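You operate a simulated robot arm through the tools that you are given. There is no shell and no other tool. Be economical: measure what you need, move in short steps, check, and stop when the job is done.

You are at the controls of a simulated two-armed robot. One attempt, no reset.

## Task
Hold the parcel and pull its strap FIRM; shut the parts carton and turn it a quarter.
Fine: the parcel's window shows FIRM; both flaps down; the orange knob ends toward the fence.

The check looks at the end state, three seconds after you hand in, the way a careful person would. Anything else that was tipped, shoved, dropped, spilled or broken makes it a failure.

## Robot
Two 7-joint arms with two-finger parallel grippers on one trunk, on a base that drives. Base frame: it is fixed to the floor where the robot stands at the start and does not move with it; the origin is under the middle of the robot, x ahead of it, y to its left, z up. Readings come in m, rad, newtons and seconds.
The left shoulder is at the start at [0.07, 0.163, 1.145], the right one opposite. With the tool pointing down near the work surface each hand reaches from about 0.38 to 0.88 m from the robot's upright axis, wherever it stands, measured 20 degrees to its own side. Places, roughly: dotted flap [0.5, 1.1, 1]; one-dot latch [0.5, 0.5, 0.9]; one-dot plate (13x7x1 cm) [0.8, 0.5, 0.8]; plain flap [0.7, 1.1, 1]; sliding fence [0.5, 0.7, 0.8]; three-dot plate (13x7x1 cm) [0.8, 0.8, 0.8]; turntable [0.6, 1.1, 0.8]; two-dot latch [0.5, 0.2, 0.9]; two-dot plate (13x7x1 cm) [0.8, 0.6, 0.8]. Payload 3.43 kg a hand.
The tool frame of a hand sits at the grasp point between the pads (the TCP): z along the fingers, y along the line on which they close. The tips reach 0.034 m beyond it. The gripper opens to 0.128 m. The fingers are 0.024 m wide and 0.012 m thick; the gripper's body (0.048 by 0.13 m) begins 0.096 m behind the TCP.
Orientation is told as [roll, pitch, yaw] about the base's x, y, z axes, in that order, counted from this pose: with the fingers straight down and closing along the base's y, the tool's x points along the base's -x, its y along +y and its z along -z.

## Interface
- The arms move only by the tool drive_tool. It takes "left_increments", "right_increments" or both (then of equal length, played together; a hand with none holds still); each is one flat list of numbers, 7 for each row, row after row: the shift along the base's x, y, z in m, then the turn, a rotation vector about the base's x, y, z in rad, then the opening, from 0 (shut) to 1 (fully open). In form: [dx, dy, dz, ax, ay, az, jaw, dx, dy, dz, ax, ay, az, jaw, ...]. A call has 1 to 20 rows; each row shifts and turns the commanded pose from where the row before left it. Rows are played at 5 a second. More than 0.05 m and 0.15 rad between two rows, or a gripper value outside its range, and nothing of the call is played. A pose out of reach is approached as far as the arm can. The call stops where the force on the tool passes 40 N (or 10 N more than at its start, if that is more) or the arm is blocked; 0.2 s more then pass. Each finger travels about 0.153 m/s and halts on what it meets, pressing with about 22 N; the grip force reading is that of the motor and also rises with nothing between the fingers. The clock runs only during rows and for 0.2 s after the last one: add rows that do not move to give the fingers time. The reply holds the time, the measured pose of the TCP, the force on the tool along the base axes, the opening and the grip force, in the units named above and with some noise, with the torque about the TCP (base axes, N m) and any sound that the robot's microphone picked up.
- Cameras (640 x 400 px; columns grow to the right, rows downward): "scene" is now at [0.1321, 0.044, 1.3824]; the picture's right is [0.47, -0.88, 0.00], its down [-0.44, -0.23, -0.87] and it looks along [0.77, 0.41, -0.49] (base axes); focal length 214 px, centre (320, 200). "left" rides on the left gripper at [0.076, 0.011, -0.16] in its tool frame; the picture's right is [-0.15, 0.99, 0.00], its down [-0.88, -0.13, -0.46] and it looks along [-0.45, -0.07, 0.89] (tool axes); focal length 234 px, centre (320, 200). "right" rides on the right gripper at [0.076, -0.011, -0.16] in its tool frame; the picture's right is [0.15, 0.99, 0.00], its down [-0.88, 0.13, -0.46] and it looks along [-0.45, 0.07, 0.89] (tool axes); focal length 234 px, centre (320, 200). There is no depth. A picture from a camera that has moved, and an enlarged one, comes with that camera's place and axes in the base frame and with its lens.
- camera(camera): a new picture of that camera. It takes no simulated time.
- slide_trunk(by): slides the trunk up (or, below 0, down) by that many m; the arms and the scene camera ride with it, the base frame stays. It gives what a move gives, with no picture.
- roll_base(legs): drives the robot by 1 to 6 legs, each [ahead, left, turn to the left] in m, m and rad, along the robot's own axes; the way and the turn of a leg run together, so that a leg with both is an arc; at most 1.5 m and 3.142 rad a leg. The arms and the cameras ride along, it lands a little off, and it stops where it bumps. It gives what a move gives.
- aim_head(pan, tilt): turns the head with the scene camera to pan (to the left, within 1.501 rad either way) and tilt (down, from -0.506 to 1.204), counted from straight ahead of the robot. It gives what a move gives.
- inspect(camera, box): a new picture of the part [left, top, right, bottom] of that camera's present view, enlarged. It takes no simulated time.
- sign_off(): hands the job in; it is judged then, once.

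Go step by step. Nothing tells you exact positions but the pictures and the camera data: compare them with the known pose of the tool, close in by small moves and look again before you grip or let go. The budget is 120 turns and 88 pictures, counting those below and the enlarged ones. Unless the task says otherwise, let go and move clear before handing in, and close with one line.

The tools are called by a JSON object that holds its "method" and its "body". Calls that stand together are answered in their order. drive_tool: Moves the arms, as the interface text tells. Its arguments: {"type":"object","properties":{"left_increments":{"type":"array"},"right_increments":{"type":"array"}},"required":[]} The other tools are called the same way: slide_trunk (by) slides the trunk up or down; roll_base (legs) drives the base; aim_head (pan, tilt) turns the head that bears the scene camera; camera (camera) takes a picture; inspect (camera, box) takes an enlarged picture of a part of a camera's view; sign_off () hands the job in.

At the start:

```text
time: 0.0
left_eef_pos: [0.3234, 0.4084, 1.2966]
left_ee_rot: [0.0, 0.0, -0.001]
left_contact_force: [0.9, -0.1, 0.0]
left_torque: [-0.03, 0.01, 0.0]
left_grip_width: 0.1279
left_grasp_force: 0.0
right_eef_pos: [0.3593, 0.029, 1.3189]
right_ee_rot: [0.001, 0.002, 0.002]
right_contact_force: [-0.5, 0.8, -0.1]
right_torque: [0.03, 0.0, 0.0]
right_grip_width: 0.1279
right_grasp_force: 0.0
trunk travel left (down, up): [-0.625, 0.315]
robot x, y, heading: [0.0013, 0.001, 0.001]
head pan, tilt: [0.487, 0.517]
```

scene: 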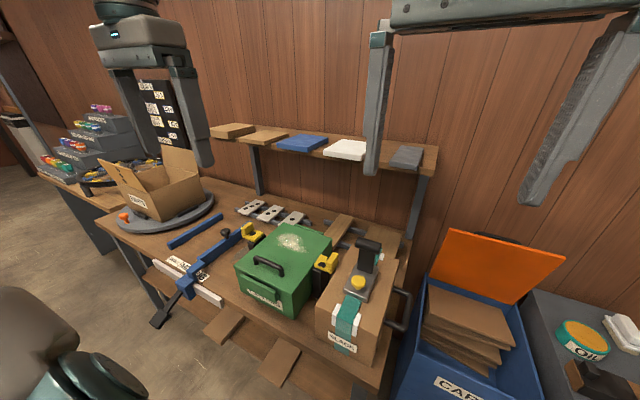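
right: 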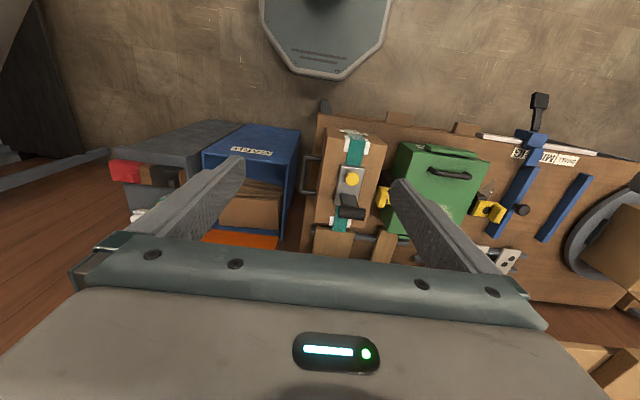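
left: 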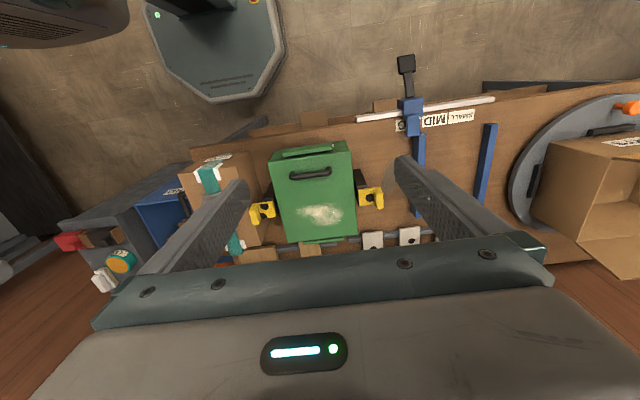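

I see the parcel with a teal strap and tensioner at the right end of the bench, and the open carton on the turntable at the left with an orange knob. I'll enlarge both.

{"method": "inspect", "body": {"camera": "scene", "box": [290, 220, 430, 370]}}

{"method": "inspect", "body": {"camera": "scene", "box": [80, 120, 260, 260]}}

{"method": "inspect", "body": {"camera": "right", "box": [290, 110, 420, 270]}}

```text
2.67 times, centred on (360, 295) of scene
camera zoom: at [0.1321, 0.044, 1.3824], right [0.47, -0.88, 0.0], down [-0.44, -0.23, -0.87], along [0.77, 0.41, -0.49], focal length 572 px, centre (213, -53)
```

zoom: 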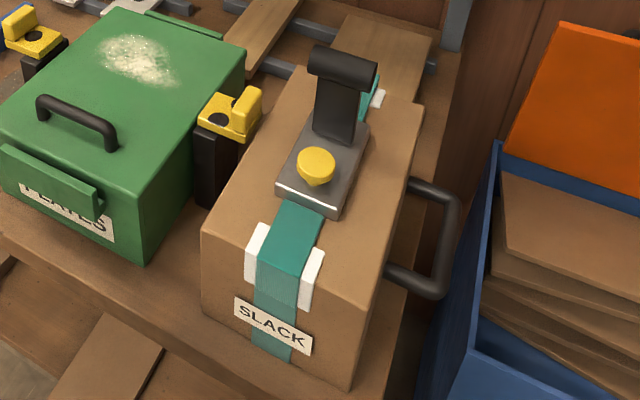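

```text
2.86 times, centred on (170, 190) of scene
camera zoom: at [0.1321, 0.044, 1.3824], right [0.47, -0.88, 0.0], down [-0.44, -0.23, -0.87], along [0.77, 0.41, -0.49], focal length 613 px, centre (749, 229)
```

zoom: 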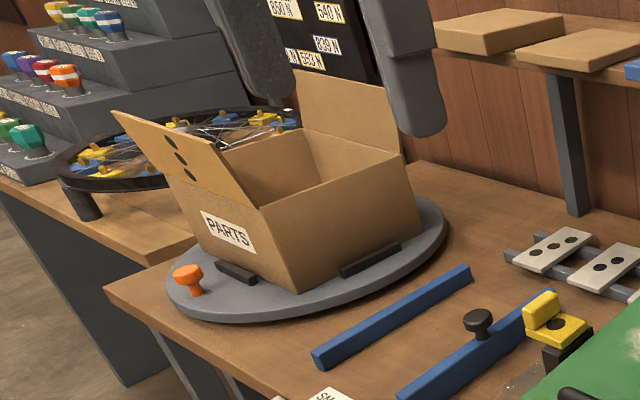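

```text
2.50 times, centred on (355, 190) of right
camera zoom: at [0.2833, 0.0167, 1.4784], right [-0.15, 0.99, 0.0], down [0.88, 0.13, 0.46], along [0.45, 0.07, -0.89], focal length 585 px, centre (232, 225)
```

zoom: 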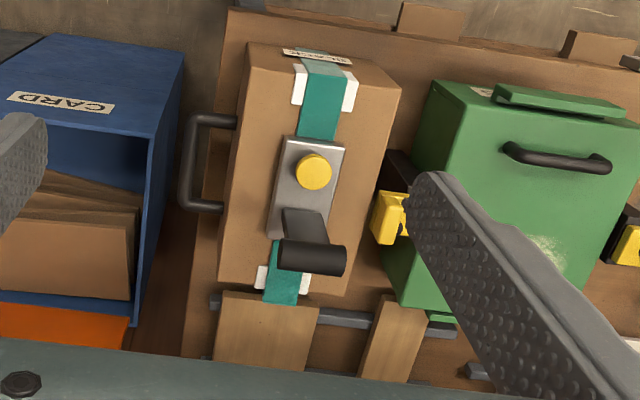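

The button is at about [0.469, 0.122, 0.985], the lever grip at [0.52, 0.12, 1.05], and the parcel's side handle bar runs along x at about [0.515, 0.005, 0.893]. The right hand goes above that handle, tilted away from the lever, and then I look again.

{"method": "drive_tool", "body": {"right_increments": [0.03, -0.006, -0.04, 0.06, 0, 0, 0.55, 0.03, -0.006, -0.05, 0.06, 0, 0, 0.55, 0.03, -0.006, -0.05, 0.06, 0, 0, 0.55, 0.03, -0.006, -0.05, 0.06, 0, 0, 0.55, 0.036, -0.006, -0.05, 0.06, 0, 0, 0.55, 0, 0, -0.04, 0, 0, 0, 0.55, 0, 0, 0, 0, 0, 0, 0.55]}}

{"method": "camera", "body": {"camera": "right"}}

{"method": "inspect", "body": {"camera": "scene", "box": [290, 180, 450, 360]}}

```text
refused: row 1 steps farther than a row can; nothing moved
```

```text
81 pictures are left
camera right: at [0.2833, 0.0167, 1.4784], right [-0.15, 0.99, 0.0], down [0.88, 0.13, 0.46], along [0.45, 0.07, -0.89], focal length 234 px, centre (320, 200)
```

right: 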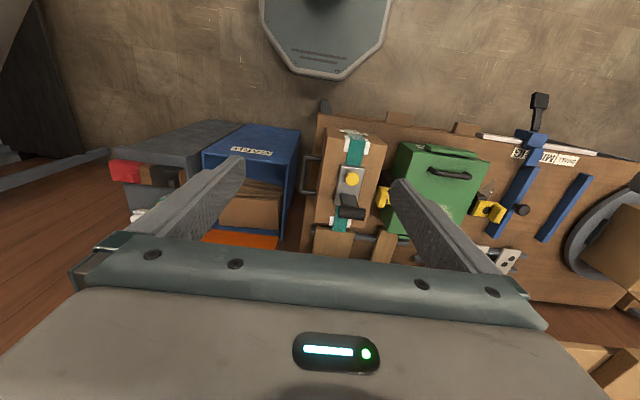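

```text
2.22 times, centred on (370, 270) of scene
camera zoom: at [0.1321, 0.044, 1.3824], right [0.47, -0.88, 0.0], down [-0.44, -0.23, -0.87], along [0.77, 0.41, -0.49], focal length 477 px, centre (209, 44)
```

zoom: 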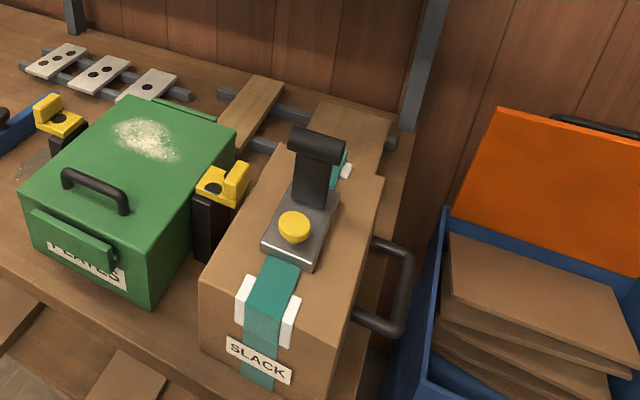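

The step limit is on the total length of a step, so I'll repeat the move with smaller steps.

{"method": "drive_tool", "body": {"right_increments": [0.0195, -0.0045, -0.038, 0.04, 0, 0, 0.55, 0.0195, -0.0045, -0.038, 0.04, 0, 0, 0.55, 0.0195, -0.0045, -0.038, 0.04, 0, 0, 0.55, 0.0195, -0.0045, -0.038, 0.04, 0, 0, 0.55, 0.0195, -0.0045, -0.038, 0.04, 0, 0, 0.55, 0.0195, -0.0045, -0.038, 0.04, 0, 0, 0.55, 0.0195, -0.0045, -0.038, 0.04, 0, 0, 0.55, 0.0195, -0.0045, -0.038, 0.04, 0, 0, 0.55, 0, 0, 0, 0, 0, 0, 0.55]}}

{"method": "camera", "body": {"camera": "right"}}

{"method": "camera", "body": {"camera": "scene"}}

```text
time: 2.0
left_eef_pos: [0.3222, 0.4106, 1.2965]
left_ee_rot: [-0.002, 0.0, 0.0]
left_contact_force: [-0.4, -0.4, 0.0]
left_torque: [-0.04, -0.02, -0.04]
left_grip_width: 0.1279
left_grasp_force: 0.1
right_eef_pos: [0.5155, -0.0081, 1.017]
right_ee_rot: [0.32, 0.0, 0.003]
right_contact_force: [0.1, -0.4, -0.4]
right_torque: [0.0, -0.02, -0.01]
right_grip_width: 0.0704
right_grasp_force: 0.0
trunk travel left (down, up): [-0.625, 0.315]
robot x, y, heading: [0.0017, -0.0014, 0.003]
head pan, tilt: [0.487, 0.517]
```

```text
79 pictures are left
camera right: at [0.44, -0.0693, 1.1641], right [-0.15, 0.94, 0.31], down [0.88, -0.02, 0.47], along [0.45, 0.34, -0.82], focal length 234 px, centre (320, 200)
```

right: 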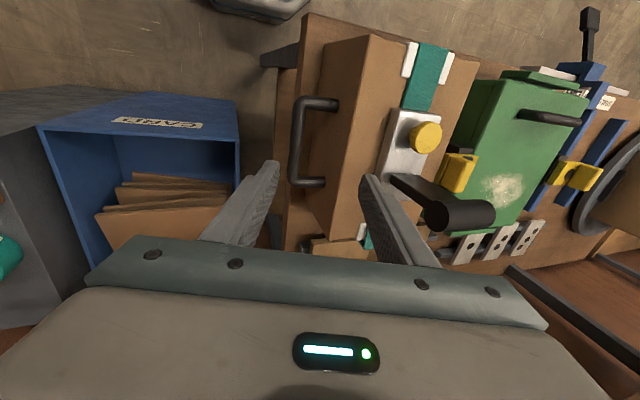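

```text
78 pictures are left
camera scene: at [0.1316, 0.0446, 1.3824], right [0.47, -0.88, 0.0], down [-0.44, -0.23, -0.87], along [0.77, 0.41, -0.49], focal length 214 px, centre (320, 200)
```

scene: 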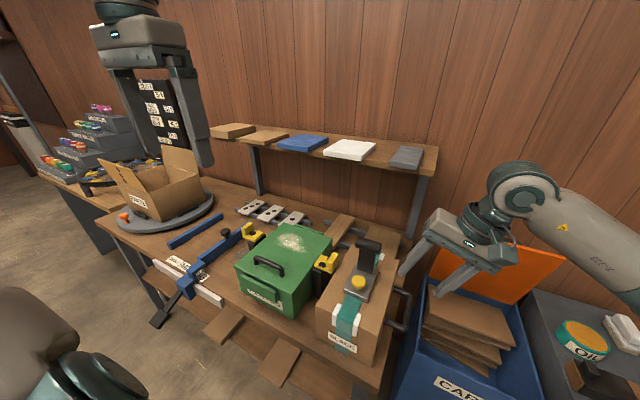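

The bar's middle is confirmed at about [0.511, 0.002, 0.893], with a gap of about 4 cm to the parcel. I'll narrow the jaw, back off to the right and come down along the tilted tool axis.

{"method": "drive_tool", "body": {"right_increments": [-0.003, -0.036, 0, 0, 0, 0, 0.32, 0, 0.0135, -0.0407, 0, 0, 0, 0.32, 0, 0.0135, -0.0407, 0, 0, 0, 0.32, 0, 0, 0, 0, 0, 0, 0.32]}}

{"method": "camera", "body": {"camera": "right"}}

```text
time: 3.0
left_eef_pos: [0.3233, 0.4085, 1.2965]
left_ee_rot: [-0.001, 0.0, 0.0]
left_contact_force: [-0.5, 0.4, 0.1]
left_torque: [0.02, 0.0, 0.0]
left_grip_width: 0.128
left_grasp_force: 0.0
right_eef_pos: [0.5121, -0.018, 0.9342]
right_ee_rot: [0.321, 0.001, 0.001]
right_contact_force: [-0.7, -0.2, 0.5]
right_torque: [0.0, 0.01, 0.01]
right_grip_width: 0.041
right_grasp_force: 0.1
trunk travel left (down, up): [-0.625, 0.315]
robot x, y, heading: [0.0002, 0.0012, 0.005]
head pan, tilt: [0.487, 0.517]
```

```text
77 pictures are left
camera right: at [0.4355, -0.0791, 1.0824], right [-0.15, 0.94, 0.31], down [0.88, -0.02, 0.47], along [0.45, 0.34, -0.82], focal length 234 px, centre (320, 200)
```

right: 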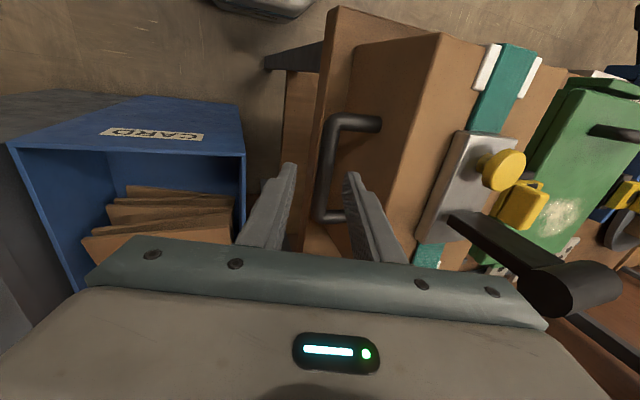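

The bar lies between the fingertips. I'll go down the last 4 cm and close.

{"method": "drive_tool", "body": {"right_increments": [0, 0.0135, -0.0407, 0, 0, 0, 0.32, 0, 0, 0, 0, 0, 0, 0.32, 0, 0, 0, 0, 0, 0, 0, 0, 0, 0, 0, 0, 0, 0, 0, 0, 0, 0, 0, 0, 0]}}

{"method": "camera", "body": {"camera": "right"}}

```text
time: 4.2
left_eef_pos: [0.3221, 0.4095, 1.2974]
left_ee_rot: [0.0, 0.0, 0.001]
left_contact_force: [0.7, 0.6, 0.0]
left_torque: [0.01, -0.02, 0.01]
left_grip_width: 0.1281
left_grasp_force: 0.0
right_eef_pos: [0.5126, -0.0045, 0.8944]
right_ee_rot: [0.32, -0.001, 0.001]
right_contact_force: [2.1, 2.1, 5.3]
right_torque: [0.12, -0.4, 0.05]
right_grip_width: 0.0155
right_grasp_force: 21.8
trunk travel left (down, up): [-0.625, 0.315]
robot x, y, heading: [0.0015, -0.0001, 0.001]
head pan, tilt: [0.487, 0.517]
```

```text
76 pictures are left
camera right: at [0.436, -0.0654, 1.0416], right [-0.15, 0.94, 0.31], down [0.88, -0.02, 0.47], along [0.45, 0.34, -0.82], focal length 234 px, centre (320, 200)
```

right: 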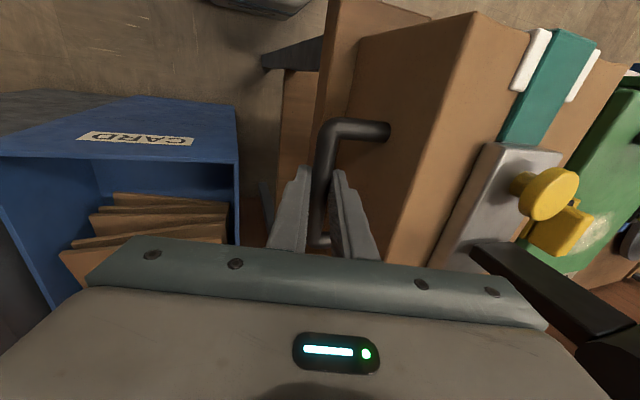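

The handle bar is held by the right hand. Next the left hand goes above the lever grip, turned so that it closes along x.

{"method": "drive_tool", "body": {"left_increments": [0.018, -0.026, -0.008, 0, 0, -0.1428, 0.5, 0.018, -0.026, -0.008, 0, 0, -0.1428, 0.5, 0.018, -0.026, -0.008, 0, 0, -0.1428, 0.5, 0.018, -0.026, -0.008, 0, 0, -0.1428, 0.5, 0.018, -0.026, -0.008, 0, 0, -0.1428, 0.5, 0.018, -0.026, -0.008, 0, 0, -0.1428, 0.5, 0.018, -0.026, -0.008, 0, 0, -0.1428, 0.5, 0.018, -0.026, -0.008, 0, 0, -0.1428, 0.5, 0.018, -0.026, -0.008, 0, 0, -0.1428, 0.5, 0.018, -0.026, -0.008, 0, 0, -0.1428, 0.5, 0.018, -0.026, -0.008, 0, 0, -0.1428, 0.5, 0, 0, 0, 0, 0, 0, 0.5]}}

{"method": "camera", "body": {"camera": "left"}}

{"method": "camera", "body": {"camera": "scene"}}

```text
time: 6.8
left_eef_pos: [0.3964, 0.1546, 1.2329]
left_ee_rot: [0.003, 0.004, -1.561]
left_contact_force: [0.1, -0.4, -0.6]
left_torque: [0.01, 0.0, 0.01]
left_grip_width: 0.0643
left_grasp_force: 0.1
left hand out of reach, approached as far as the arm can: row 9, 10, 11
right_eef_pos: [0.5129, -0.0054, 0.8932]
right_ee_rot: [0.32, 0.0, 0.0]
right_contact_force: [0.4, 0.0, 7.0]
right_torque: [0.03, -0.01, 0.08]
right_grip_width: 0.0154
right_grasp_force: 21.9
trunk travel left (down, up): [-0.625, 0.315]
robot x, y, heading: [0.0026, 0.0017, -0.0]
head pan, tilt: [0.487, 0.517]
```

```text
75 pictures are left
camera left: at [0.4068, 0.2301, 1.3935], right [0.99, -0.13, 0.0], down [-0.12, -0.88, 0.45], along [-0.06, -0.45, -0.89], focal length 234 px, centre (320, 200)
```

left: 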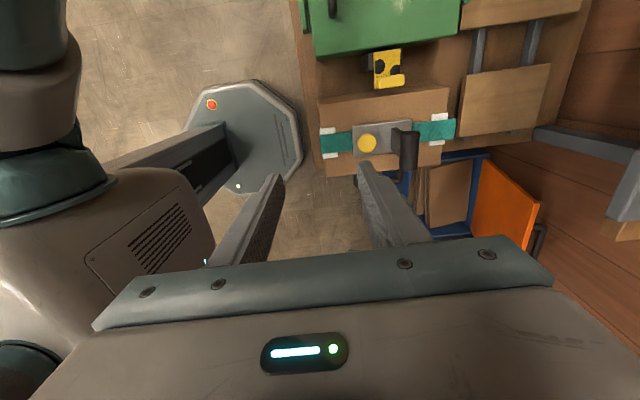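

```text
74 pictures are left
camera scene: at [0.1317, 0.0438, 1.3824], right [0.47, -0.88, 0.0], down [-0.44, -0.23, -0.87], along [0.77, 0.41, -0.49], focal length 214 px, centre (320, 200)
```

scene: 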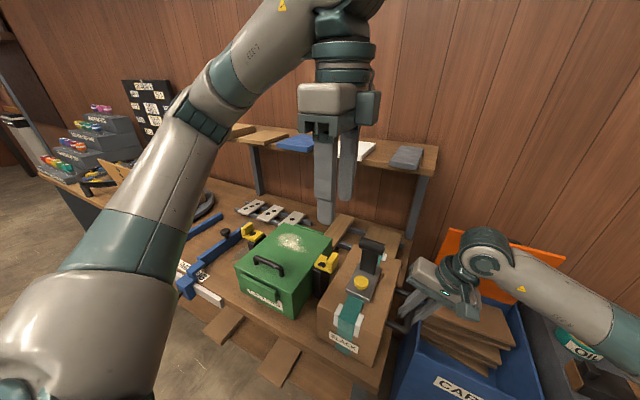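

The left hand fell short at that height. I'll come lower, where the reach is better.

{"method": "drive_tool", "body": {"left_increments": [0, 0, -0.045, 0, 0, 0, 0.5, 0, 0, -0.045, 0, 0, 0, 0.5, 0, 0, 0, 0, 0, 0, 0.5]}}

```text
time: 7.6
left_eef_pos: [0.3811, 0.148, 1.1443]
left_ee_rot: [0.002, 0.001, -1.566]
left_contact_force: [0.6, -0.5, 0.0]
left_torque: [-0.03, -0.01, 0.01]
left_grip_width: 0.0639
left_grasp_force: 0.1
left hand out of reach, approached as far as the arm can: row 1, 2
right_eef_pos: [0.5117, -0.0039, 0.8943]
right_ee_rot: [0.322, -0.002, 0.0]
right_contact_force: [0.8, 1.5, 6.7]
right_torque: [0.04, -0.09, 0.01]
right_grip_width: 0.016
right_grasp_force: 22.6
trunk travel left (down, up): [-0.625, 0.315]
robot x, y, heading: [0.0036, 0.0035, 0.004]
head pan, tilt: [0.487, 0.517]
```

The quarter-turned wrist seems to be what limits the reach. I'll turn half of it back and try forward again.

{"method": "drive_tool", "body": {"left_increments": [0.0, 0.0, 0, 0, 0, 0.14, 0.5, 0.0, 0, 0, 0, 0, 0.14, 0.5, 0.0, 0, 0, 0, 0, 0.14, 0.5, 0.0, 0, 0, 0, 0, 0.14, 0.5, 0, 0, 0, 0, 0, 0.14, 0.5, 0, 0, 0, 0, 0, 0, 0.5]}}

```text
time: 9.0
left_eef_pos: [0.3801, 0.147, 1.1464]
left_ee_rot: [-0.001, 0.0, -0.87]
left_contact_force: [-0.1, -0.4, -0.1]
left_torque: [-0.01, 0.0, 0.01]
left_grip_width: 0.0636
left_grasp_force: 0.0
right_eef_pos: [0.5111, -0.0046, 0.8926]
right_ee_rot: [0.322, -0.001, 0.0]
right_contact_force: [0.4, 0.7, 6.5]
right_torque: [-0.05, -0.15, -0.06]
right_grip_width: 0.0156
right_grasp_force: 22.0
trunk travel left (down, up): [-0.625, 0.315]
robot x, y, heading: [0.0002, -0.0017, -0.003]
head pan, tilt: [0.487, 0.517]
```

Reachable here at half yaw. Now toward the lever, forward and right in small steps.

{"method": "drive_tool", "body": {"left_increments": [0.03, -0.006, 0, 0, 0, 0, 0.5, 0.03, -0.006, 0, 0, 0, 0, 0.5, 0.03, -0.006, 0, 0, 0, 0, 0.5, 0, 0, 0, 0, 0, 0, 0.5]}}

{"method": "camera", "body": {"camera": "left"}}

```text
time: 10.0
left_eef_pos: [0.4682, 0.1289, 1.148]
left_ee_rot: [0.0, -0.001, -0.87]
left_contact_force: [0.1, 0.8, 0.2]
left_torque: [0.0, 0.0, 0.02]
left_grip_width: 0.0642
left_grasp_force: 0.0
right_eef_pos: [0.5134, -0.0039, 0.8928]
right_ee_rot: [0.321, 0.0, 0.0]
right_contact_force: [-2.6, -1.4, 7.9]
right_torque: [-0.04, -0.3, -0.33]
right_grip_width: 0.0153
right_grasp_force: 22.0
trunk travel left (down, up): [-0.625, 0.315]
robot x, y, heading: [-0.0015, 0.0013, 0.005]
head pan, tilt: [0.487, 0.517]
```

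```text
73 pictures are left
camera left: at [0.4294, 0.1939, 1.3074], right [0.85, 0.53, 0.0], down [0.47, -0.76, 0.46], along [0.24, -0.39, -0.89], focal length 234 px, centre (320, 200)
```

left: 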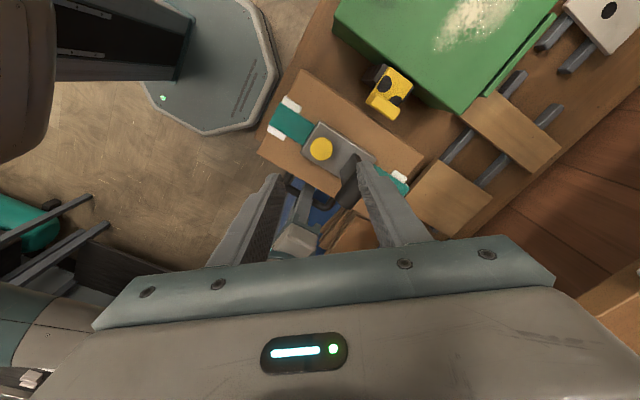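

Now I'll add some yaw again and go over the grip.

{"method": "drive_tool", "body": {"left_increments": [0.015, -0.002, 0, 0, 0, -0.12, 0.6, 0.015, -0.002, 0, 0, 0, -0.12, 0.6, 0.02, -0.003, 0, 0, 0, -0.12, 0.6, 0.0, 0, 0, 0, 0, -0.12, 0.6, 0, 0, 0, 0, 0, 0, 0.6]}}

{"method": "camera", "body": {"camera": "left"}}

{"method": "camera", "body": {"camera": "right"}}

```text
time: 11.2
left_eef_pos: [0.4736, 0.1253, 1.1432]
left_ee_rot: [0.004, 0.001, -1.342]
left_contact_force: [-0.5, 0.0, -0.8]
left_torque: [0.02, 0.03, 0.0]
left_grip_width: 0.077
left_grasp_force: 0.0
left hand out of reach, approached as far as the arm can: row 2, 3, 4
right_eef_pos: [0.5127, -0.0043, 0.8939]
right_ee_rot: [0.322, 0.0, 0.001]
right_contact_force: [-0.4, -1.0, 8.4]
right_torque: [0.0, 0.22, -0.17]
right_grip_width: 0.0156
right_grasp_force: 22.2
trunk travel left (down, up): [-0.625, 0.315]
robot x, y, heading: [0.0005, -0.001, -0.001]
head pan, tilt: [0.487, 0.517]
```

```text
72 pictures are left
camera left: at [0.4671, 0.2016, 1.3033], right [1.0, 0.08, 0.01], down [0.07, -0.89, 0.46], along [0.04, -0.45, -0.89], focal length 234 px, centre (320, 200)
```

left: 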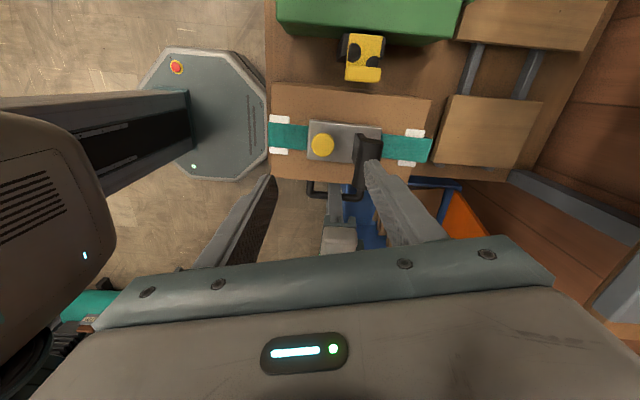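

```text
71 pictures are left
camera right: at [0.4355, -0.0659, 1.0416], right [-0.15, 0.94, 0.31], down [0.88, -0.02, 0.47], along [0.45, 0.34, -0.82], focal length 234 px, centre (320, 200)
```

right: 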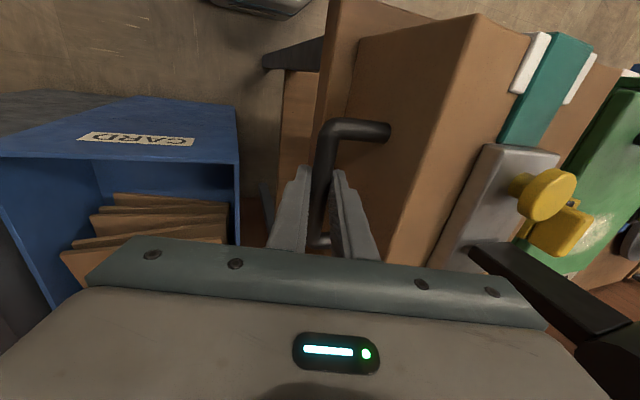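

The yaw costs reach again. I'll go back to about −0.9 over the grip, and later test more yaw lower down.

{"method": "drive_tool", "body": {"left_increments": [0, 0, 0, 0, 0, 0.13, 0.75, 0, 0, 0, 0, 0, 0.13, 0.75, 0.02, -0.0, 0, 0, 0, 0.13, 0.75, 0.027, -0.002, 0, 0, 0, 0, 0.75, 0, 0, -0.02, 0, 0, 0, 0.75, 0, 0, 0, 0, 0, 0, 0.75]}}

{"method": "camera", "body": {"camera": "left"}}

```text
time: 12.6
left_eef_pos: [0.5099, 0.1324, 1.1205]
left_ee_rot: [0.001, 0.0, -0.96]
left_contact_force: [0.0, 0.2, -0.2]
left_torque: [0.0, 0.02, 0.0]
left_grip_width: 0.0962
left_grasp_force: 0.0
left hand out of reach, approached as far as the arm can: row 4
right_eef_pos: [0.513, -0.0052, 0.893]
right_ee_rot: [0.322, -0.002, 0.0]
right_contact_force: [-1.1, -1.3, 10.3]
right_torque: [0.04, 0.09, -0.33]
right_grip_width: 0.0154
right_grasp_force: 21.6
trunk travel left (down, up): [-0.625, 0.315]
robot x, y, heading: [-0.002, -0.0022, 0.001]
head pan, tilt: [0.487, 0.517]
```

```text
70 pictures are left
camera left: at [0.476, 0.2012, 1.2809], right [0.89, 0.45, 0.0], down [0.4, -0.8, 0.46], along [0.2, -0.41, -0.89], focal length 234 px, centre (320, 200)
```

left: 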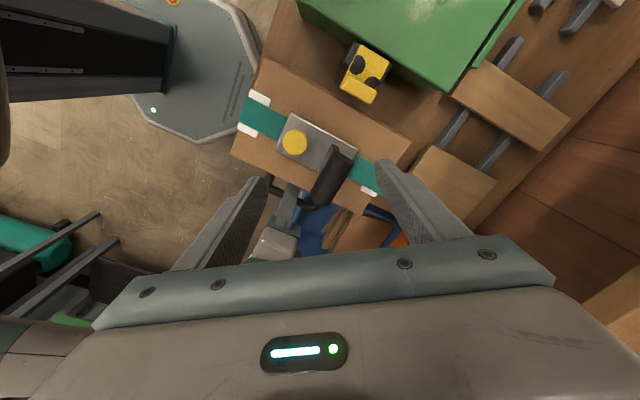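

The grip runs along y from about 0.087 to 0.161, centred near [0.527, 0.123, 1.05]. I'll lower the open fingers to either side of it.

{"method": "drive_tool", "body": {"left_increments": [0, -0.004, -0.03, 0, 0, 0, 0.75, 0.006, -0.004, -0.03, 0, 0, 0, 0.75, 0.008, 0, 0, 0, 0, 0, 0.75, 0, 0, 0, 0, 0, 0, 0.75]}}

{"method": "camera", "body": {"camera": "left"}}

{"method": "inspect", "body": {"camera": "scene", "box": [290, 180, 450, 360]}}

```text
time: 13.6
left_eef_pos: [0.5218, 0.1268, 1.06]
left_ee_rot: [0.001, -0.003, -0.959]
left_contact_force: [0.0, 0.4, -0.1]
left_torque: [0.05, -0.01, 0.04]
left_grip_width: 0.0959
left_grasp_force: 0.0
left hand out of reach, approached as far as the arm can: row 3
right_eef_pos: [0.511, -0.004, 0.8941]
right_ee_rot: [0.321, 0.0, 0.0]
right_contact_force: [-1.3, -1.5, 9.2]
right_torque: [0.02, 0.28, -0.22]
right_grip_width: 0.0153
right_grasp_force: 21.9
trunk travel left (down, up): [-0.625, 0.315]
robot x, y, heading: [0.001, -0.0032, -0.002]
head pan, tilt: [0.487, 0.517]
```

```text
69 pictures are left
camera left: at [0.4891, 0.1957, 1.2206], right [0.89, 0.45, 0.0], down [0.4, -0.8, 0.46], along [0.2, -0.41, -0.89], focal length 234 px, centre (320, 200)
```

left: 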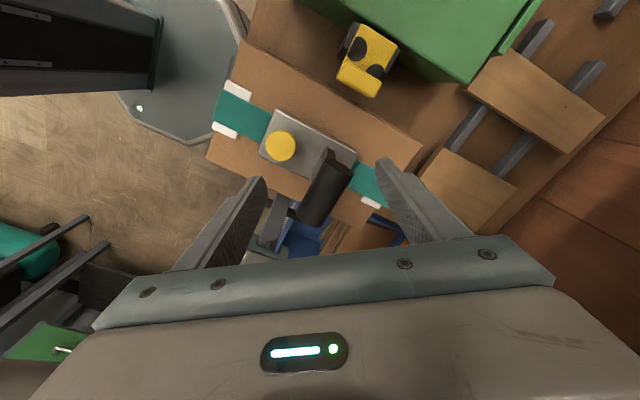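

```text
2.22 times, centred on (370, 270) of scene
camera zoom: at [0.1312, 0.0437, 1.3825], right [0.47, -0.88, 0.0], down [-0.44, -0.23, -0.87], along [0.77, 0.41, -0.49], focal length 477 px, centre (209, 44)
```

zoom: 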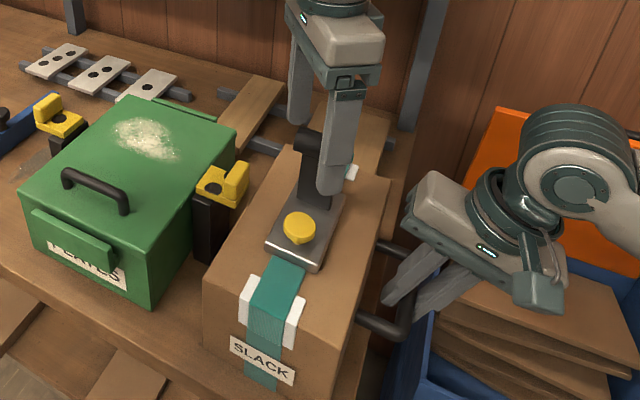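

The fingers straddle the grip. I'll close on it.

{"method": "drive_tool", "body": {"left_increments": [0, 0, 0, 0, 0, 0, 0.4, 0, 0, 0, 0, 0, 0, 0.2, 0, 0, 0, 0, 0, 0, 0, 0, 0, 0, 0, 0, 0, 0]}}

{"method": "camera", "body": {"camera": "left"}}

```text
time: 14.6
left_eef_pos: [0.5231, 0.1281, 1.0619]
left_ee_rot: [0.0, -0.004, -0.958]
left_contact_force: [15.0, 18.8, 27.5]
left_torque: [0.75, -0.6, -0.36]
left_grip_width: 0.0447
left_grasp_force: 22.4
right_eef_pos: [0.5113, -0.0055, 0.8914]
right_ee_rot: [0.316, 0.003, 0.001]
right_contact_force: [-9.2, -12.0, -4.5]
right_torque: [-0.17, 0.31, 0.7]
right_grip_width: 0.0161
right_grasp_force: 21.8
trunk travel left (down, up): [-0.625, 0.315]
robot x, y, heading: [-0.001, 0.0048, -0.002]
head pan, tilt: [0.487, 0.517]
```

```text
67 pictures are left
camera left: at [0.4897, 0.1972, 1.2217], right [0.89, 0.45, 0.0], down [0.4, -0.79, 0.46], along [0.21, -0.41, -0.89], focal length 234 px, centre (320, 200)
```

left: 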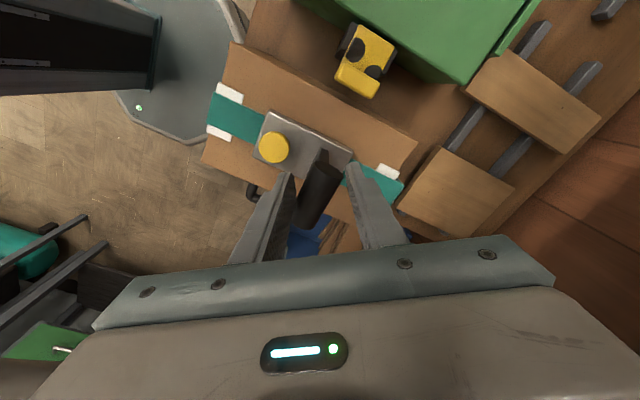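

It grips, but strained. I'll loosen slightly and drag the lever toward the robot a little to find which way it swings.

{"method": "drive_tool", "body": {"left_increments": [0, 0, 0, 0, 0, 0, 0.42, -0.01, 0, 0, 0, 0, 0, 0.42, -0.015, 0, 0, 0, 0, 0, 0.42, -0.015, 0, 0, 0, 0, 0, 0.42, 0, 0, 0, 0, 0, 0, 0.42]}}

{"method": "camera", "body": {"camera": "left"}}

```text
time: 15.8
left_eef_pos: [0.4837, 0.1258, 1.0608]
left_ee_rot: [-0.002, -0.002, -0.96]
left_contact_force: [11.2, 0.9, 3.4]
left_torque: [0.06, -0.27, -0.23]
left_grip_width: 0.0591
left_grasp_force: 5.0
right_eef_pos: [0.5121, -0.0032, 0.8934]
right_ee_rot: [0.319, 0.001, 0.001]
right_contact_force: [-10.8, 6.5, 8.7]
right_torque: [0.09, 0.28, 0.8]
right_grip_width: 0.0209
right_grasp_force: 22.2
trunk travel left (down, up): [-0.625, 0.315]
robot x, y, heading: [0.0014, -0.0007, -0.0]
head pan, tilt: [0.487, 0.517]
```

```text
66 pictures are left
camera left: at [0.4494, 0.1947, 1.2206], right [0.89, 0.45, 0.0], down [0.4, -0.8, 0.46], along [0.2, -0.41, -0.89], focal length 234 px, centre (320, 200)
```

left: 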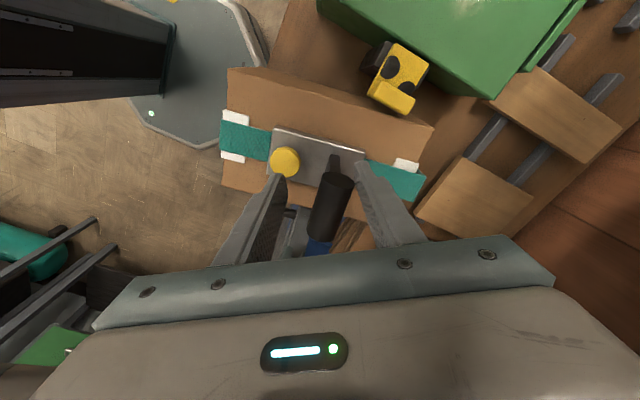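

The parcel twisted a little. I'll check the scene.

{"method": "camera", "body": {"camera": "scene"}}

{"method": "camera", "body": {"camera": "right"}}

```text
65 pictures are left
camera scene: at [0.1317, 0.0449, 1.3824], right [0.47, -0.88, 0.0], down [-0.44, -0.23, -0.87], along [0.77, 0.41, -0.49], focal length 214 px, centre (320, 200)
```

scene: 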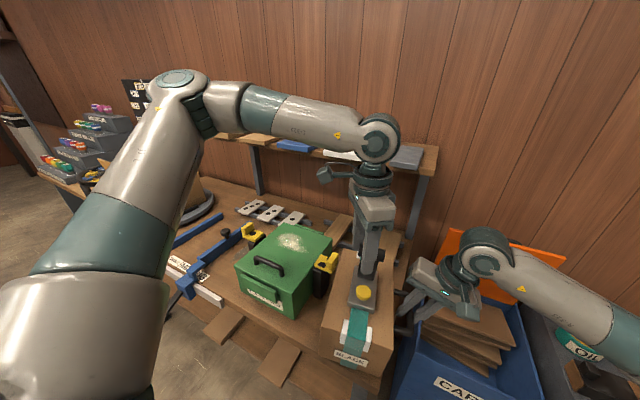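

```text
64 pictures are left
camera right: at [0.4356, -0.0647, 1.0417], right [-0.15, 0.94, 0.31], down [0.88, -0.02, 0.47], along [0.45, 0.35, -0.82], focal length 234 px, centre (320, 200)
```

right: 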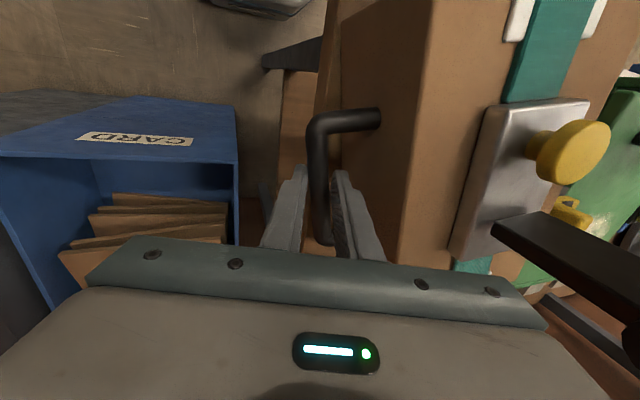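

The parcel slid and turned slightly while the lever stayed up, so toward the robot is a stop, or else the hold is weak. I'll withdraw the left hand, undo its yaw and set closed fingers on the near side of the lever to push it away from the robot.

{"method": "drive_tool", "body": {"left_increments": [0.004, 0, 0, 0, 0, 0, 0.75, 0, 0, 0.01, 0, 0, 0, 0.75, 0, 0, 0.045, 0, 0, 0, 0.75, 0, 0, 0.035, 0, 0, 0.12, 0.4, 0, 0, 0, 0, 0, 0.14, 0, -0.01, 0, 0, 0, 0, 0.14, 0, -0.01, 0, 0, 0, 0, 0.14, 0, -0.01, 0, 0, 0, 0, 0.14, 0, 0, 0, 0, 0, 0, 0.14, 0, 0, 0, 0, 0, 0, 0.14, 0, 0, 0, 0, 0, 0, 0, 0]}}

{"method": "camera", "body": {"camera": "left"}}

```text
time: 18.2
left_eef_pos: [0.457, 0.1259, 1.1506]
left_ee_rot: [-0.001, 0.0, 0.004]
left_contact_force: [0.0, -0.7, -0.6]
left_torque: [0.01, -0.01, 0.0]
left_grip_width: 0.0
left_grasp_force: 21.9
right_eef_pos: [0.5109, -0.0053, 0.8924]
right_ee_rot: [0.321, -0.001, -0.002]
right_contact_force: [-2.5, 1.4, -0.4]
right_torque: [0.1, -0.44, 0.37]
right_grip_width: 0.0171
right_grasp_force: 21.6
trunk travel left (down, up): [-0.625, 0.315]
robot x, y, heading: [0.0016, -0.0034, -0.001]
head pan, tilt: [0.487, 0.517]
```

```text
63 pictures are left
camera left: at [0.3811, 0.1371, 1.3102], right [0.15, 0.99, 0.0], down [0.88, -0.13, 0.46], along [0.45, -0.07, -0.89], focal length 234 px, centre (320, 200)
```

left: 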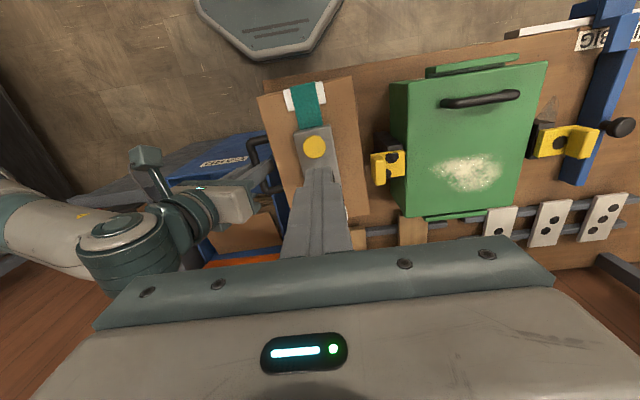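

I'll descend just in front of the lever grip, above the button, and push away slowly.

{"method": "drive_tool", "body": {"left_increments": [0, -0.003, -0.04, 0, 0, 0, 0, 0, 0, -0.04, 0, 0, 0, 0, 0, 0, -0.022, 0, 0, 0, 0, 0.01, 0, 0, 0, 0, 0, 0, 0.012, 0, 0, 0, 0, 0, 0, 0.012, 0, 0, 0, 0, 0, 0, 0.012, 0, 0, 0, 0, 0, 0, 0.012, 0, 0, 0, 0, 0, 0]}}

{"method": "inspect", "body": {"camera": "scene", "box": [290, 200, 450, 380]}}

{"method": "camera", "body": {"camera": "right"}}

```text
time: 20.0
left_eef_pos: [0.516, 0.1243, 1.0487]
left_ee_rot: [-0.002, -0.002, 0.001]
left_contact_force: [-1.7, -1.3, -1.3]
left_torque: [-0.02, 0.07, 0.0]
left_grip_width: 0.0
left_grasp_force: 21.7
right_eef_pos: [0.5114, -0.0046, 0.8945]
right_ee_rot: [0.32, -0.003, 0.001]
right_contact_force: [-0.5, 5.4, 3.8]
right_torque: [0.08, -0.5, 0.28]
right_grip_width: 0.016
right_grasp_force: 21.5
trunk travel left (down, up): [-0.625, 0.315]
robot x, y, heading: [0.0008, -0.0031, -0.001]
head pan, tilt: [0.487, 0.517]
```

```text
2.22 times, centred on (370, 290) of scene
camera zoom: at [0.1316, 0.0442, 1.3824], right [0.47, -0.88, 0.0], down [-0.44, -0.23, -0.87], along [0.77, 0.41, -0.49], focal length 477 px, centre (209, 0)
```

zoom: 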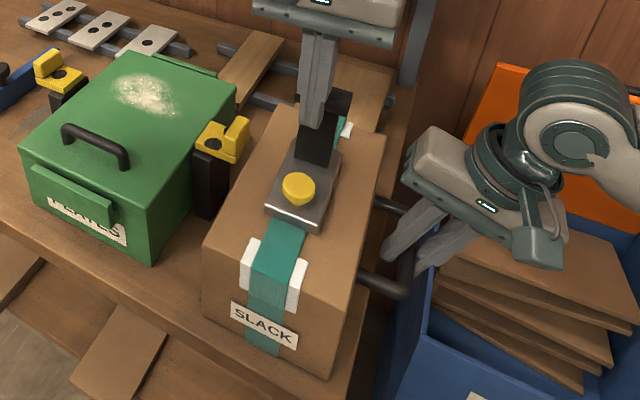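

```text
61 pictures are left
camera right: at [0.4357, -0.0653, 1.0417], right [-0.15, 0.94, 0.31], down [0.88, -0.02, 0.47], along [0.45, 0.34, -0.82], focal length 234 px, centre (320, 200)
```

right: 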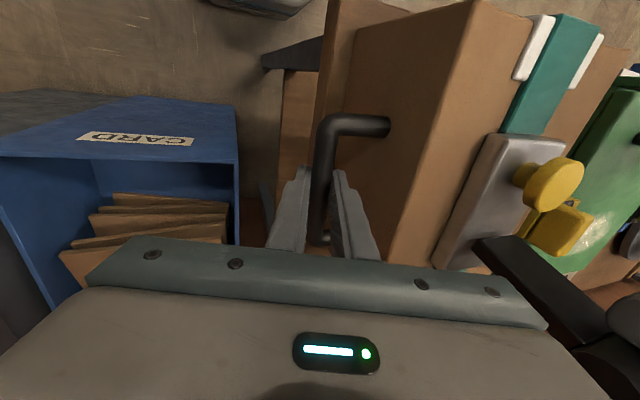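

The parcel went back almost to its first pose with little force, and the lever may be tilting away. I'll push on.

{"method": "drive_tool", "body": {"left_increments": [0.012, 0, 0, 0, 0, 0, 0, 0.012, 0, -0.003, 0, 0, 0, 0, 0.012, 0, -0.004, 0, 0, 0, 0, 0.012, 0, -0.006, 0, 0, 0, 0]}}

{"method": "inspect", "body": {"camera": "scene", "box": [290, 200, 450, 380]}}

{"method": "camera", "body": {"camera": "right"}}

```text
time: 21.0
left_eef_pos: [0.5512, 0.137, 1.0406]
left_ee_rot: [-0.007, -0.006, -0.006]
left_contact_force: [-16.8, -15.9, 24.9]
left_torque: [-0.42, 0.31, -0.33]
left_grip_width: 0.0
left_grasp_force: 21.9
left hand out of reach, approached as far as the arm can: row 1, 2, 3, 4
right_eef_pos: [0.5111, -0.0034, 0.8949]
right_ee_rot: [0.325, -0.005, -0.001]
right_contact_force: [15.3, 22.3, -0.7]
right_torque: [0.21, 0.07, -0.2]
right_grip_width: 0.0159
right_grasp_force: 21.7
trunk travel left (down, up): [-0.625, 0.315]
robot x, y, heading: [-0.0012, -0.0033, 0.002]
head pan, tilt: [0.487, 0.517]
```

```text
2.22 times, centred on (370, 290) of scene
camera zoom: at [0.1288, 0.0441, 1.3831], right [0.47, -0.88, 0.0], down [-0.43, -0.23, -0.87], along [0.77, 0.41, -0.49], focal length 477 px, centre (209, 0)
```

zoom: 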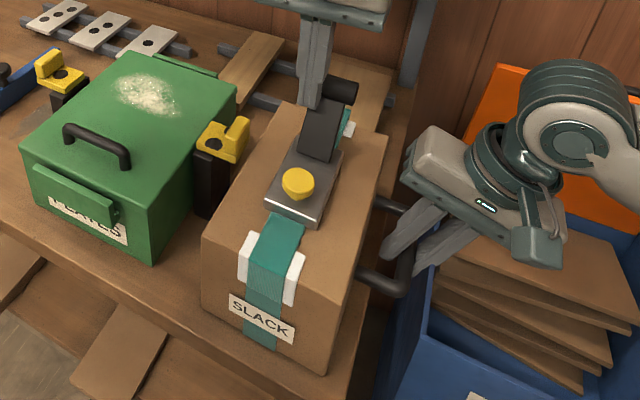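

```text
59 pictures are left
camera right: at [0.4341, -0.0646, 1.0427], right [-0.15, 0.94, 0.31], down [0.88, -0.02, 0.48], along [0.45, 0.35, -0.82], focal length 234 px, centre (320, 200)
```

right: 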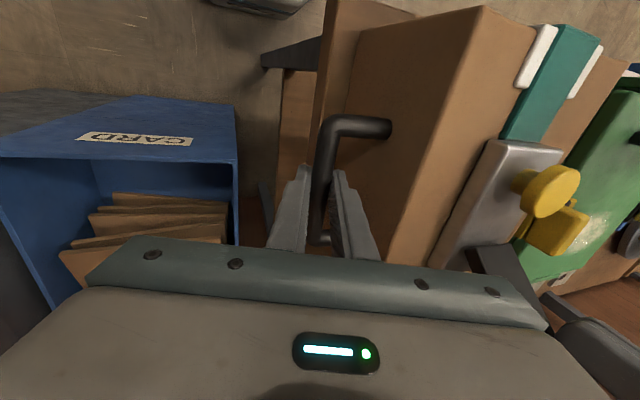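

The lever does swing away from the robot, which is the pulling stroke, but the upright hand runs out of reach. I'll back off and tilt the hand so the fingers point forward and come from the left.

{"method": "drive_tool", "body": {"left_increments": [-0.015, 0, 0.005, 0, 0, 0, 0, -0.02, 0, 0.02, 0, 0, 0, 0, -0.02, 0, 0.03, -0.05, -0.1, 0, 0, -0.02, 0, 0.0, -0.05, -0.12, 0, 0, 0, 0, 0.0, -0.05, -0.12, 0, 0, 0, 0, 0.0, -0.05, -0.12, 0, 0, 0, 0, 0.0, -0.05, -0.12, 0, 0, 0, 0, 0, 0, 0, 0, 0]}}

{"method": "camera", "body": {"camera": "left"}}

{"method": "camera", "body": {"camera": "scene"}}

```text
time: 22.8
left_eef_pos: [0.4803, 0.1404, 1.0906]
left_ee_rot: [-0.281, -0.574, 0.079]
left_contact_force: [-0.6, 0.3, 0.1]
left_torque: [-0.06, -0.02, 0.03]
left_grip_width: 0.0
left_grasp_force: 22.3
right_eef_pos: [0.5132, -0.005, 0.8929]
right_ee_rot: [0.321, 0.001, 0.001]
right_contact_force: [-0.9, -2.0, -1.4]
right_torque: [0.04, 0.18, 0.05]
right_grip_width: 0.0159
right_grasp_force: 22.3
trunk travel left (down, up): [-0.625, 0.315]
robot x, y, heading: [-0.0035, 0.0046, -0.003]
head pan, tilt: [0.487, 0.517]
```

```text
58 pictures are left
camera left: at [0.3322, 0.1836, 1.1767], right [0.19, 0.97, -0.15], down [0.48, 0.04, 0.88], along [0.86, -0.24, -0.46], focal length 234 px, centre (320, 200)
```

left: 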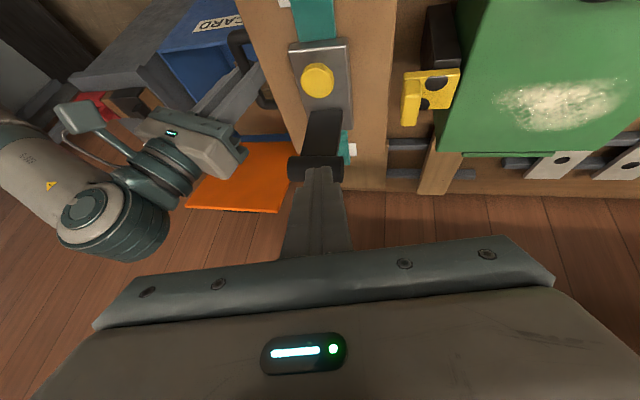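

```text
57 pictures are left
camera scene: at [0.1323, 0.0436, 1.3823], right [0.47, -0.88, 0.0], down [-0.44, -0.23, -0.87], along [0.77, 0.41, -0.49], focal length 214 px, centre (320, 200)
```

scene: 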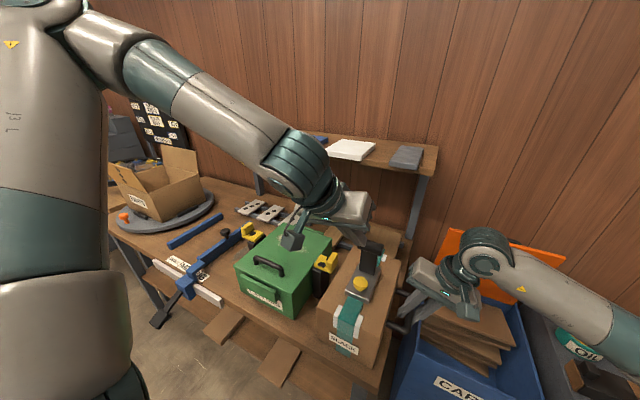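

The lever springs back up when released. With the tilted hand I'll push the grip along its arc, away and then down.

{"method": "drive_tool", "body": {"left_increments": [0, -0.009, -0.02, 0, 0, 0, 0, 0.015, 0, 0, 0, 0, 0, 0, 0.015, 0, 0, 0, 0, 0, 0, 0.015, 0, 0, 0, 0, 0, 0, 0.015, 0, 0.0, 0, 0, 0, 0, 0.014, 0, -0.006, 0, 0, 0, 0, 0.014, 0, -0.008, 0, 0, 0, 0, 0.012, 0, -0.01, 0, 0, 0, 0]}}

{"method": "camera", "body": {"camera": "left"}}

{"method": "inspect", "body": {"camera": "scene", "box": [290, 200, 450, 380]}}

```text
time: 24.5
left_eef_pos: [0.5682, 0.1301, 1.0635]
left_ee_rot: [-0.29, -0.59, 0.083]
left_contact_force: [-9.8, 4.1, 16.4]
left_torque: [0.15, 0.13, 0.07]
left_grip_width: 0.0001
left_grasp_force: 21.7
right_eef_pos: [0.5135, -0.005, 0.8951]
right_ee_rot: [0.321, -0.006, -0.004]
right_contact_force: [0.7, 0.4, 5.4]
right_torque: [-0.07, 0.17, -0.59]
right_grip_width: 0.0161
right_grasp_force: 21.9
trunk travel left (down, up): [-0.625, 0.315]
robot x, y, heading: [-0.0008, 0.0003, 0.003]
head pan, tilt: [0.487, 0.517]
stopped in row 8 (left hand): the force on the tool passed its limit at 46 N (the readings are from after the stop); the commanded pose is now the measured one
```

```text
56 pictures are left
camera left: at [0.4182, 0.1745, 1.1471], right [0.2, 0.97, -0.15], down [0.47, 0.04, 0.88], along [0.86, -0.25, -0.44], focal length 234 px, centre (320, 200)
```

left: 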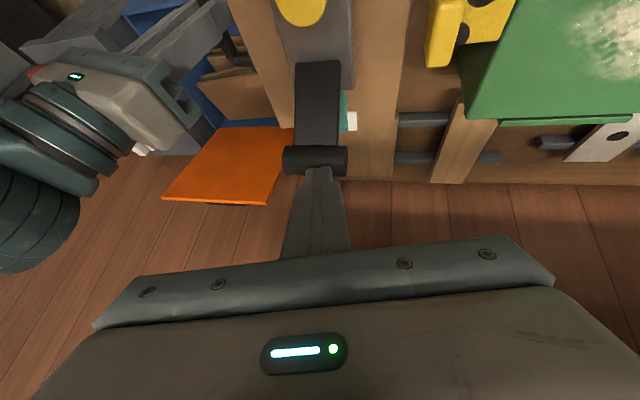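

```text
2.22 times, centred on (370, 290) of scene
camera zoom: at [0.1287, 0.0441, 1.383], right [0.47, -0.88, 0.0], down [-0.43, -0.23, -0.87], along [0.77, 0.41, -0.49], focal length 477 px, centre (209, 0)
```

zoom: 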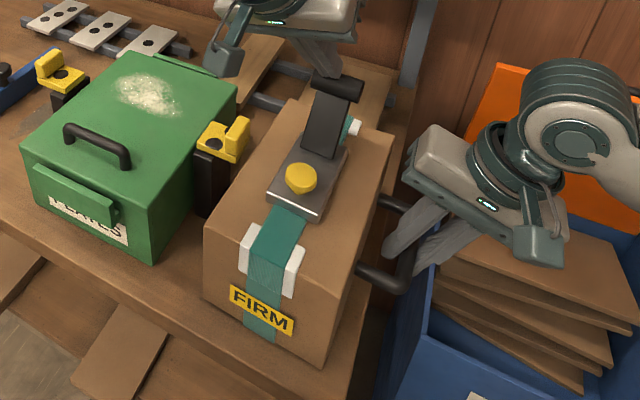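

The window now shows FIRM. I'll back the left hand off gently and see whether it holds.

{"method": "drive_tool", "body": {"left_increments": [-0.01, 0, 0.005, 0, 0, 0, 0, -0.015, 0, 0.005, 0, 0, 0, 0, -0.015, 0, 0.005, 0, 0, 0, 0, -0.02, 0, 0.015, 0, 0, 0, 0, -0.02, 0, 0.025, 0, 0, 0, 0, 0, 0, 0.04, 0, 0, 0, 0, 0, 0, 0.03, 0, 0, 0, 0, 0, 0, 0, 0, 0, 0, 0]}}

{"method": "inspect", "body": {"camera": "scene", "box": [290, 200, 450, 380]}}

```text
time: 26.3
left_eef_pos: [0.4893, 0.1315, 1.1858]
left_ee_rot: [-0.285, -0.584, 0.081]
left_contact_force: [-0.9, 0.5, -1.0]
left_torque: [0.0, 0.01, 0.02]
left_grip_width: 0.0
left_grasp_force: 22.1
right_eef_pos: [0.5153, -0.0031, 0.8931]
right_ee_rot: [0.322, -0.001, -0.004]
right_contact_force: [-0.4, -0.5, -1.0]
right_torque: [0.01, 0.16, -0.17]
right_grip_width: 0.0155
right_grasp_force: 21.8
trunk travel left (down, up): [-0.625, 0.315]
robot x, y, heading: [-0.0024, 0.0003, 0.001]
head pan, tilt: [0.487, 0.517]
```

```text
2.22 times, centred on (370, 290) of scene
camera zoom: at [0.1323, 0.044, 1.3823], right [0.47, -0.88, 0.0], down [-0.44, -0.23, -0.87], along [0.77, 0.41, -0.49], focal length 477 px, centre (209, 0)
```

zoom: 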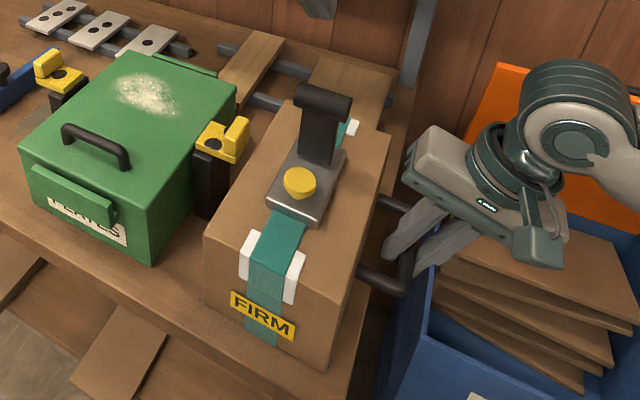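

FIRM stays with the lever free. Now the right hand lets go and withdraws the way it came, and the left hand goes back up.

{"method": "drive_tool", "body": {"right_increments": [0, 0, 0, 0, 0, 0, 0.3, 0, 0, 0, 0, 0, 0, 0.3, 0, -0.0135, 0.0407, 0, 0, 0, 0.3, 0, -0.0135, 0.0407, 0, 0, 0, 0.3, 0, -0.0135, 0.0407, 0, 0, 0, 0.3, -0.02, -0.01, 0.04, 0, 0, 0, 0.3, -0.02, 0, 0.04, -0.04, 0, 0, 0.3, -0.03, 0, 0.03, -0.08, 0, 0, 0.3, -0.03, 0, 0.03, -0.1, 0, 0, 0.3, -0.03, 0, 0.03, -0.1, 0, 0, 0.3], "left_increments": [0, 0, 0, 0, 0, 0, 0, 0, 0, 0, 0, 0, 0, 0, -0.015, 0.03, 0.02, 0.05, 0.1, 0, 0, -0.015, 0.03, 0.02, 0.05, 0.1, 0, 0, -0.015, 0.03, 0.02, 0.05, 0.1, 0, 0, -0.015, 0.03, 0.02, 0.05, 0.1, 0, 0, -0.015, 0.03, 0.02, 0.05, 0.1, 0, 0, -0.015, 0.03, 0.01, 0.04, 0.08, 0, 0, -0.015, 0.03, 0, 0, 0, 0, 0, -0.015, 0.03, 0, 0, 0, 0, 0]}}

{"method": "camera", "body": {"camera": "scene"}}

```text
time: 28.5
left_eef_pos: [0.3682, 0.3741, 1.2941]
left_ee_rot: [0.03, -0.011, -0.017]
left_contact_force: [-1.3, -0.1, -0.1]
left_torque: [-0.07, -0.08, 0.01]
left_grip_width: 0.0002
left_grasp_force: 22.4
right_eef_pos: [0.3833, -0.0528, 1.1859]
right_ee_rot: [-0.004, -0.005, -0.003]
right_contact_force: [0.2, 0.8, 0.2]
right_torque: [-0.05, -0.01, 0.0]
right_grip_width: 0.0384
right_grasp_force: 0.1
trunk travel left (down, up): [-0.625, 0.315]
robot x, y, heading: [0.0015, -0.0007, -0.001]
head pan, tilt: [0.487, 0.517]
```

```text
53 pictures are left
camera scene: at [0.1294, 0.047, 1.3825], right [0.47, -0.88, 0.0], down [-0.43, -0.23, -0.87], along [0.77, 0.41, -0.49], focal length 214 px, centre (320, 200)
```

scene: 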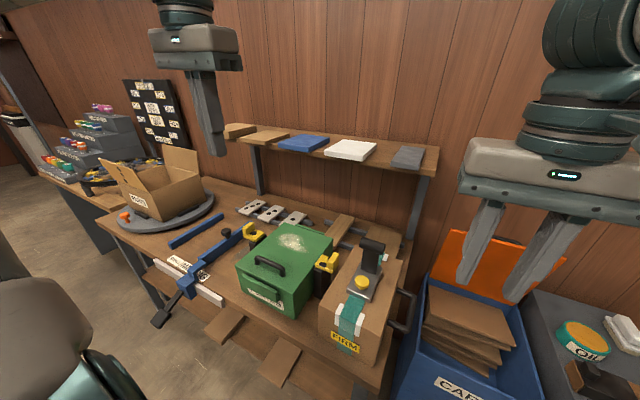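

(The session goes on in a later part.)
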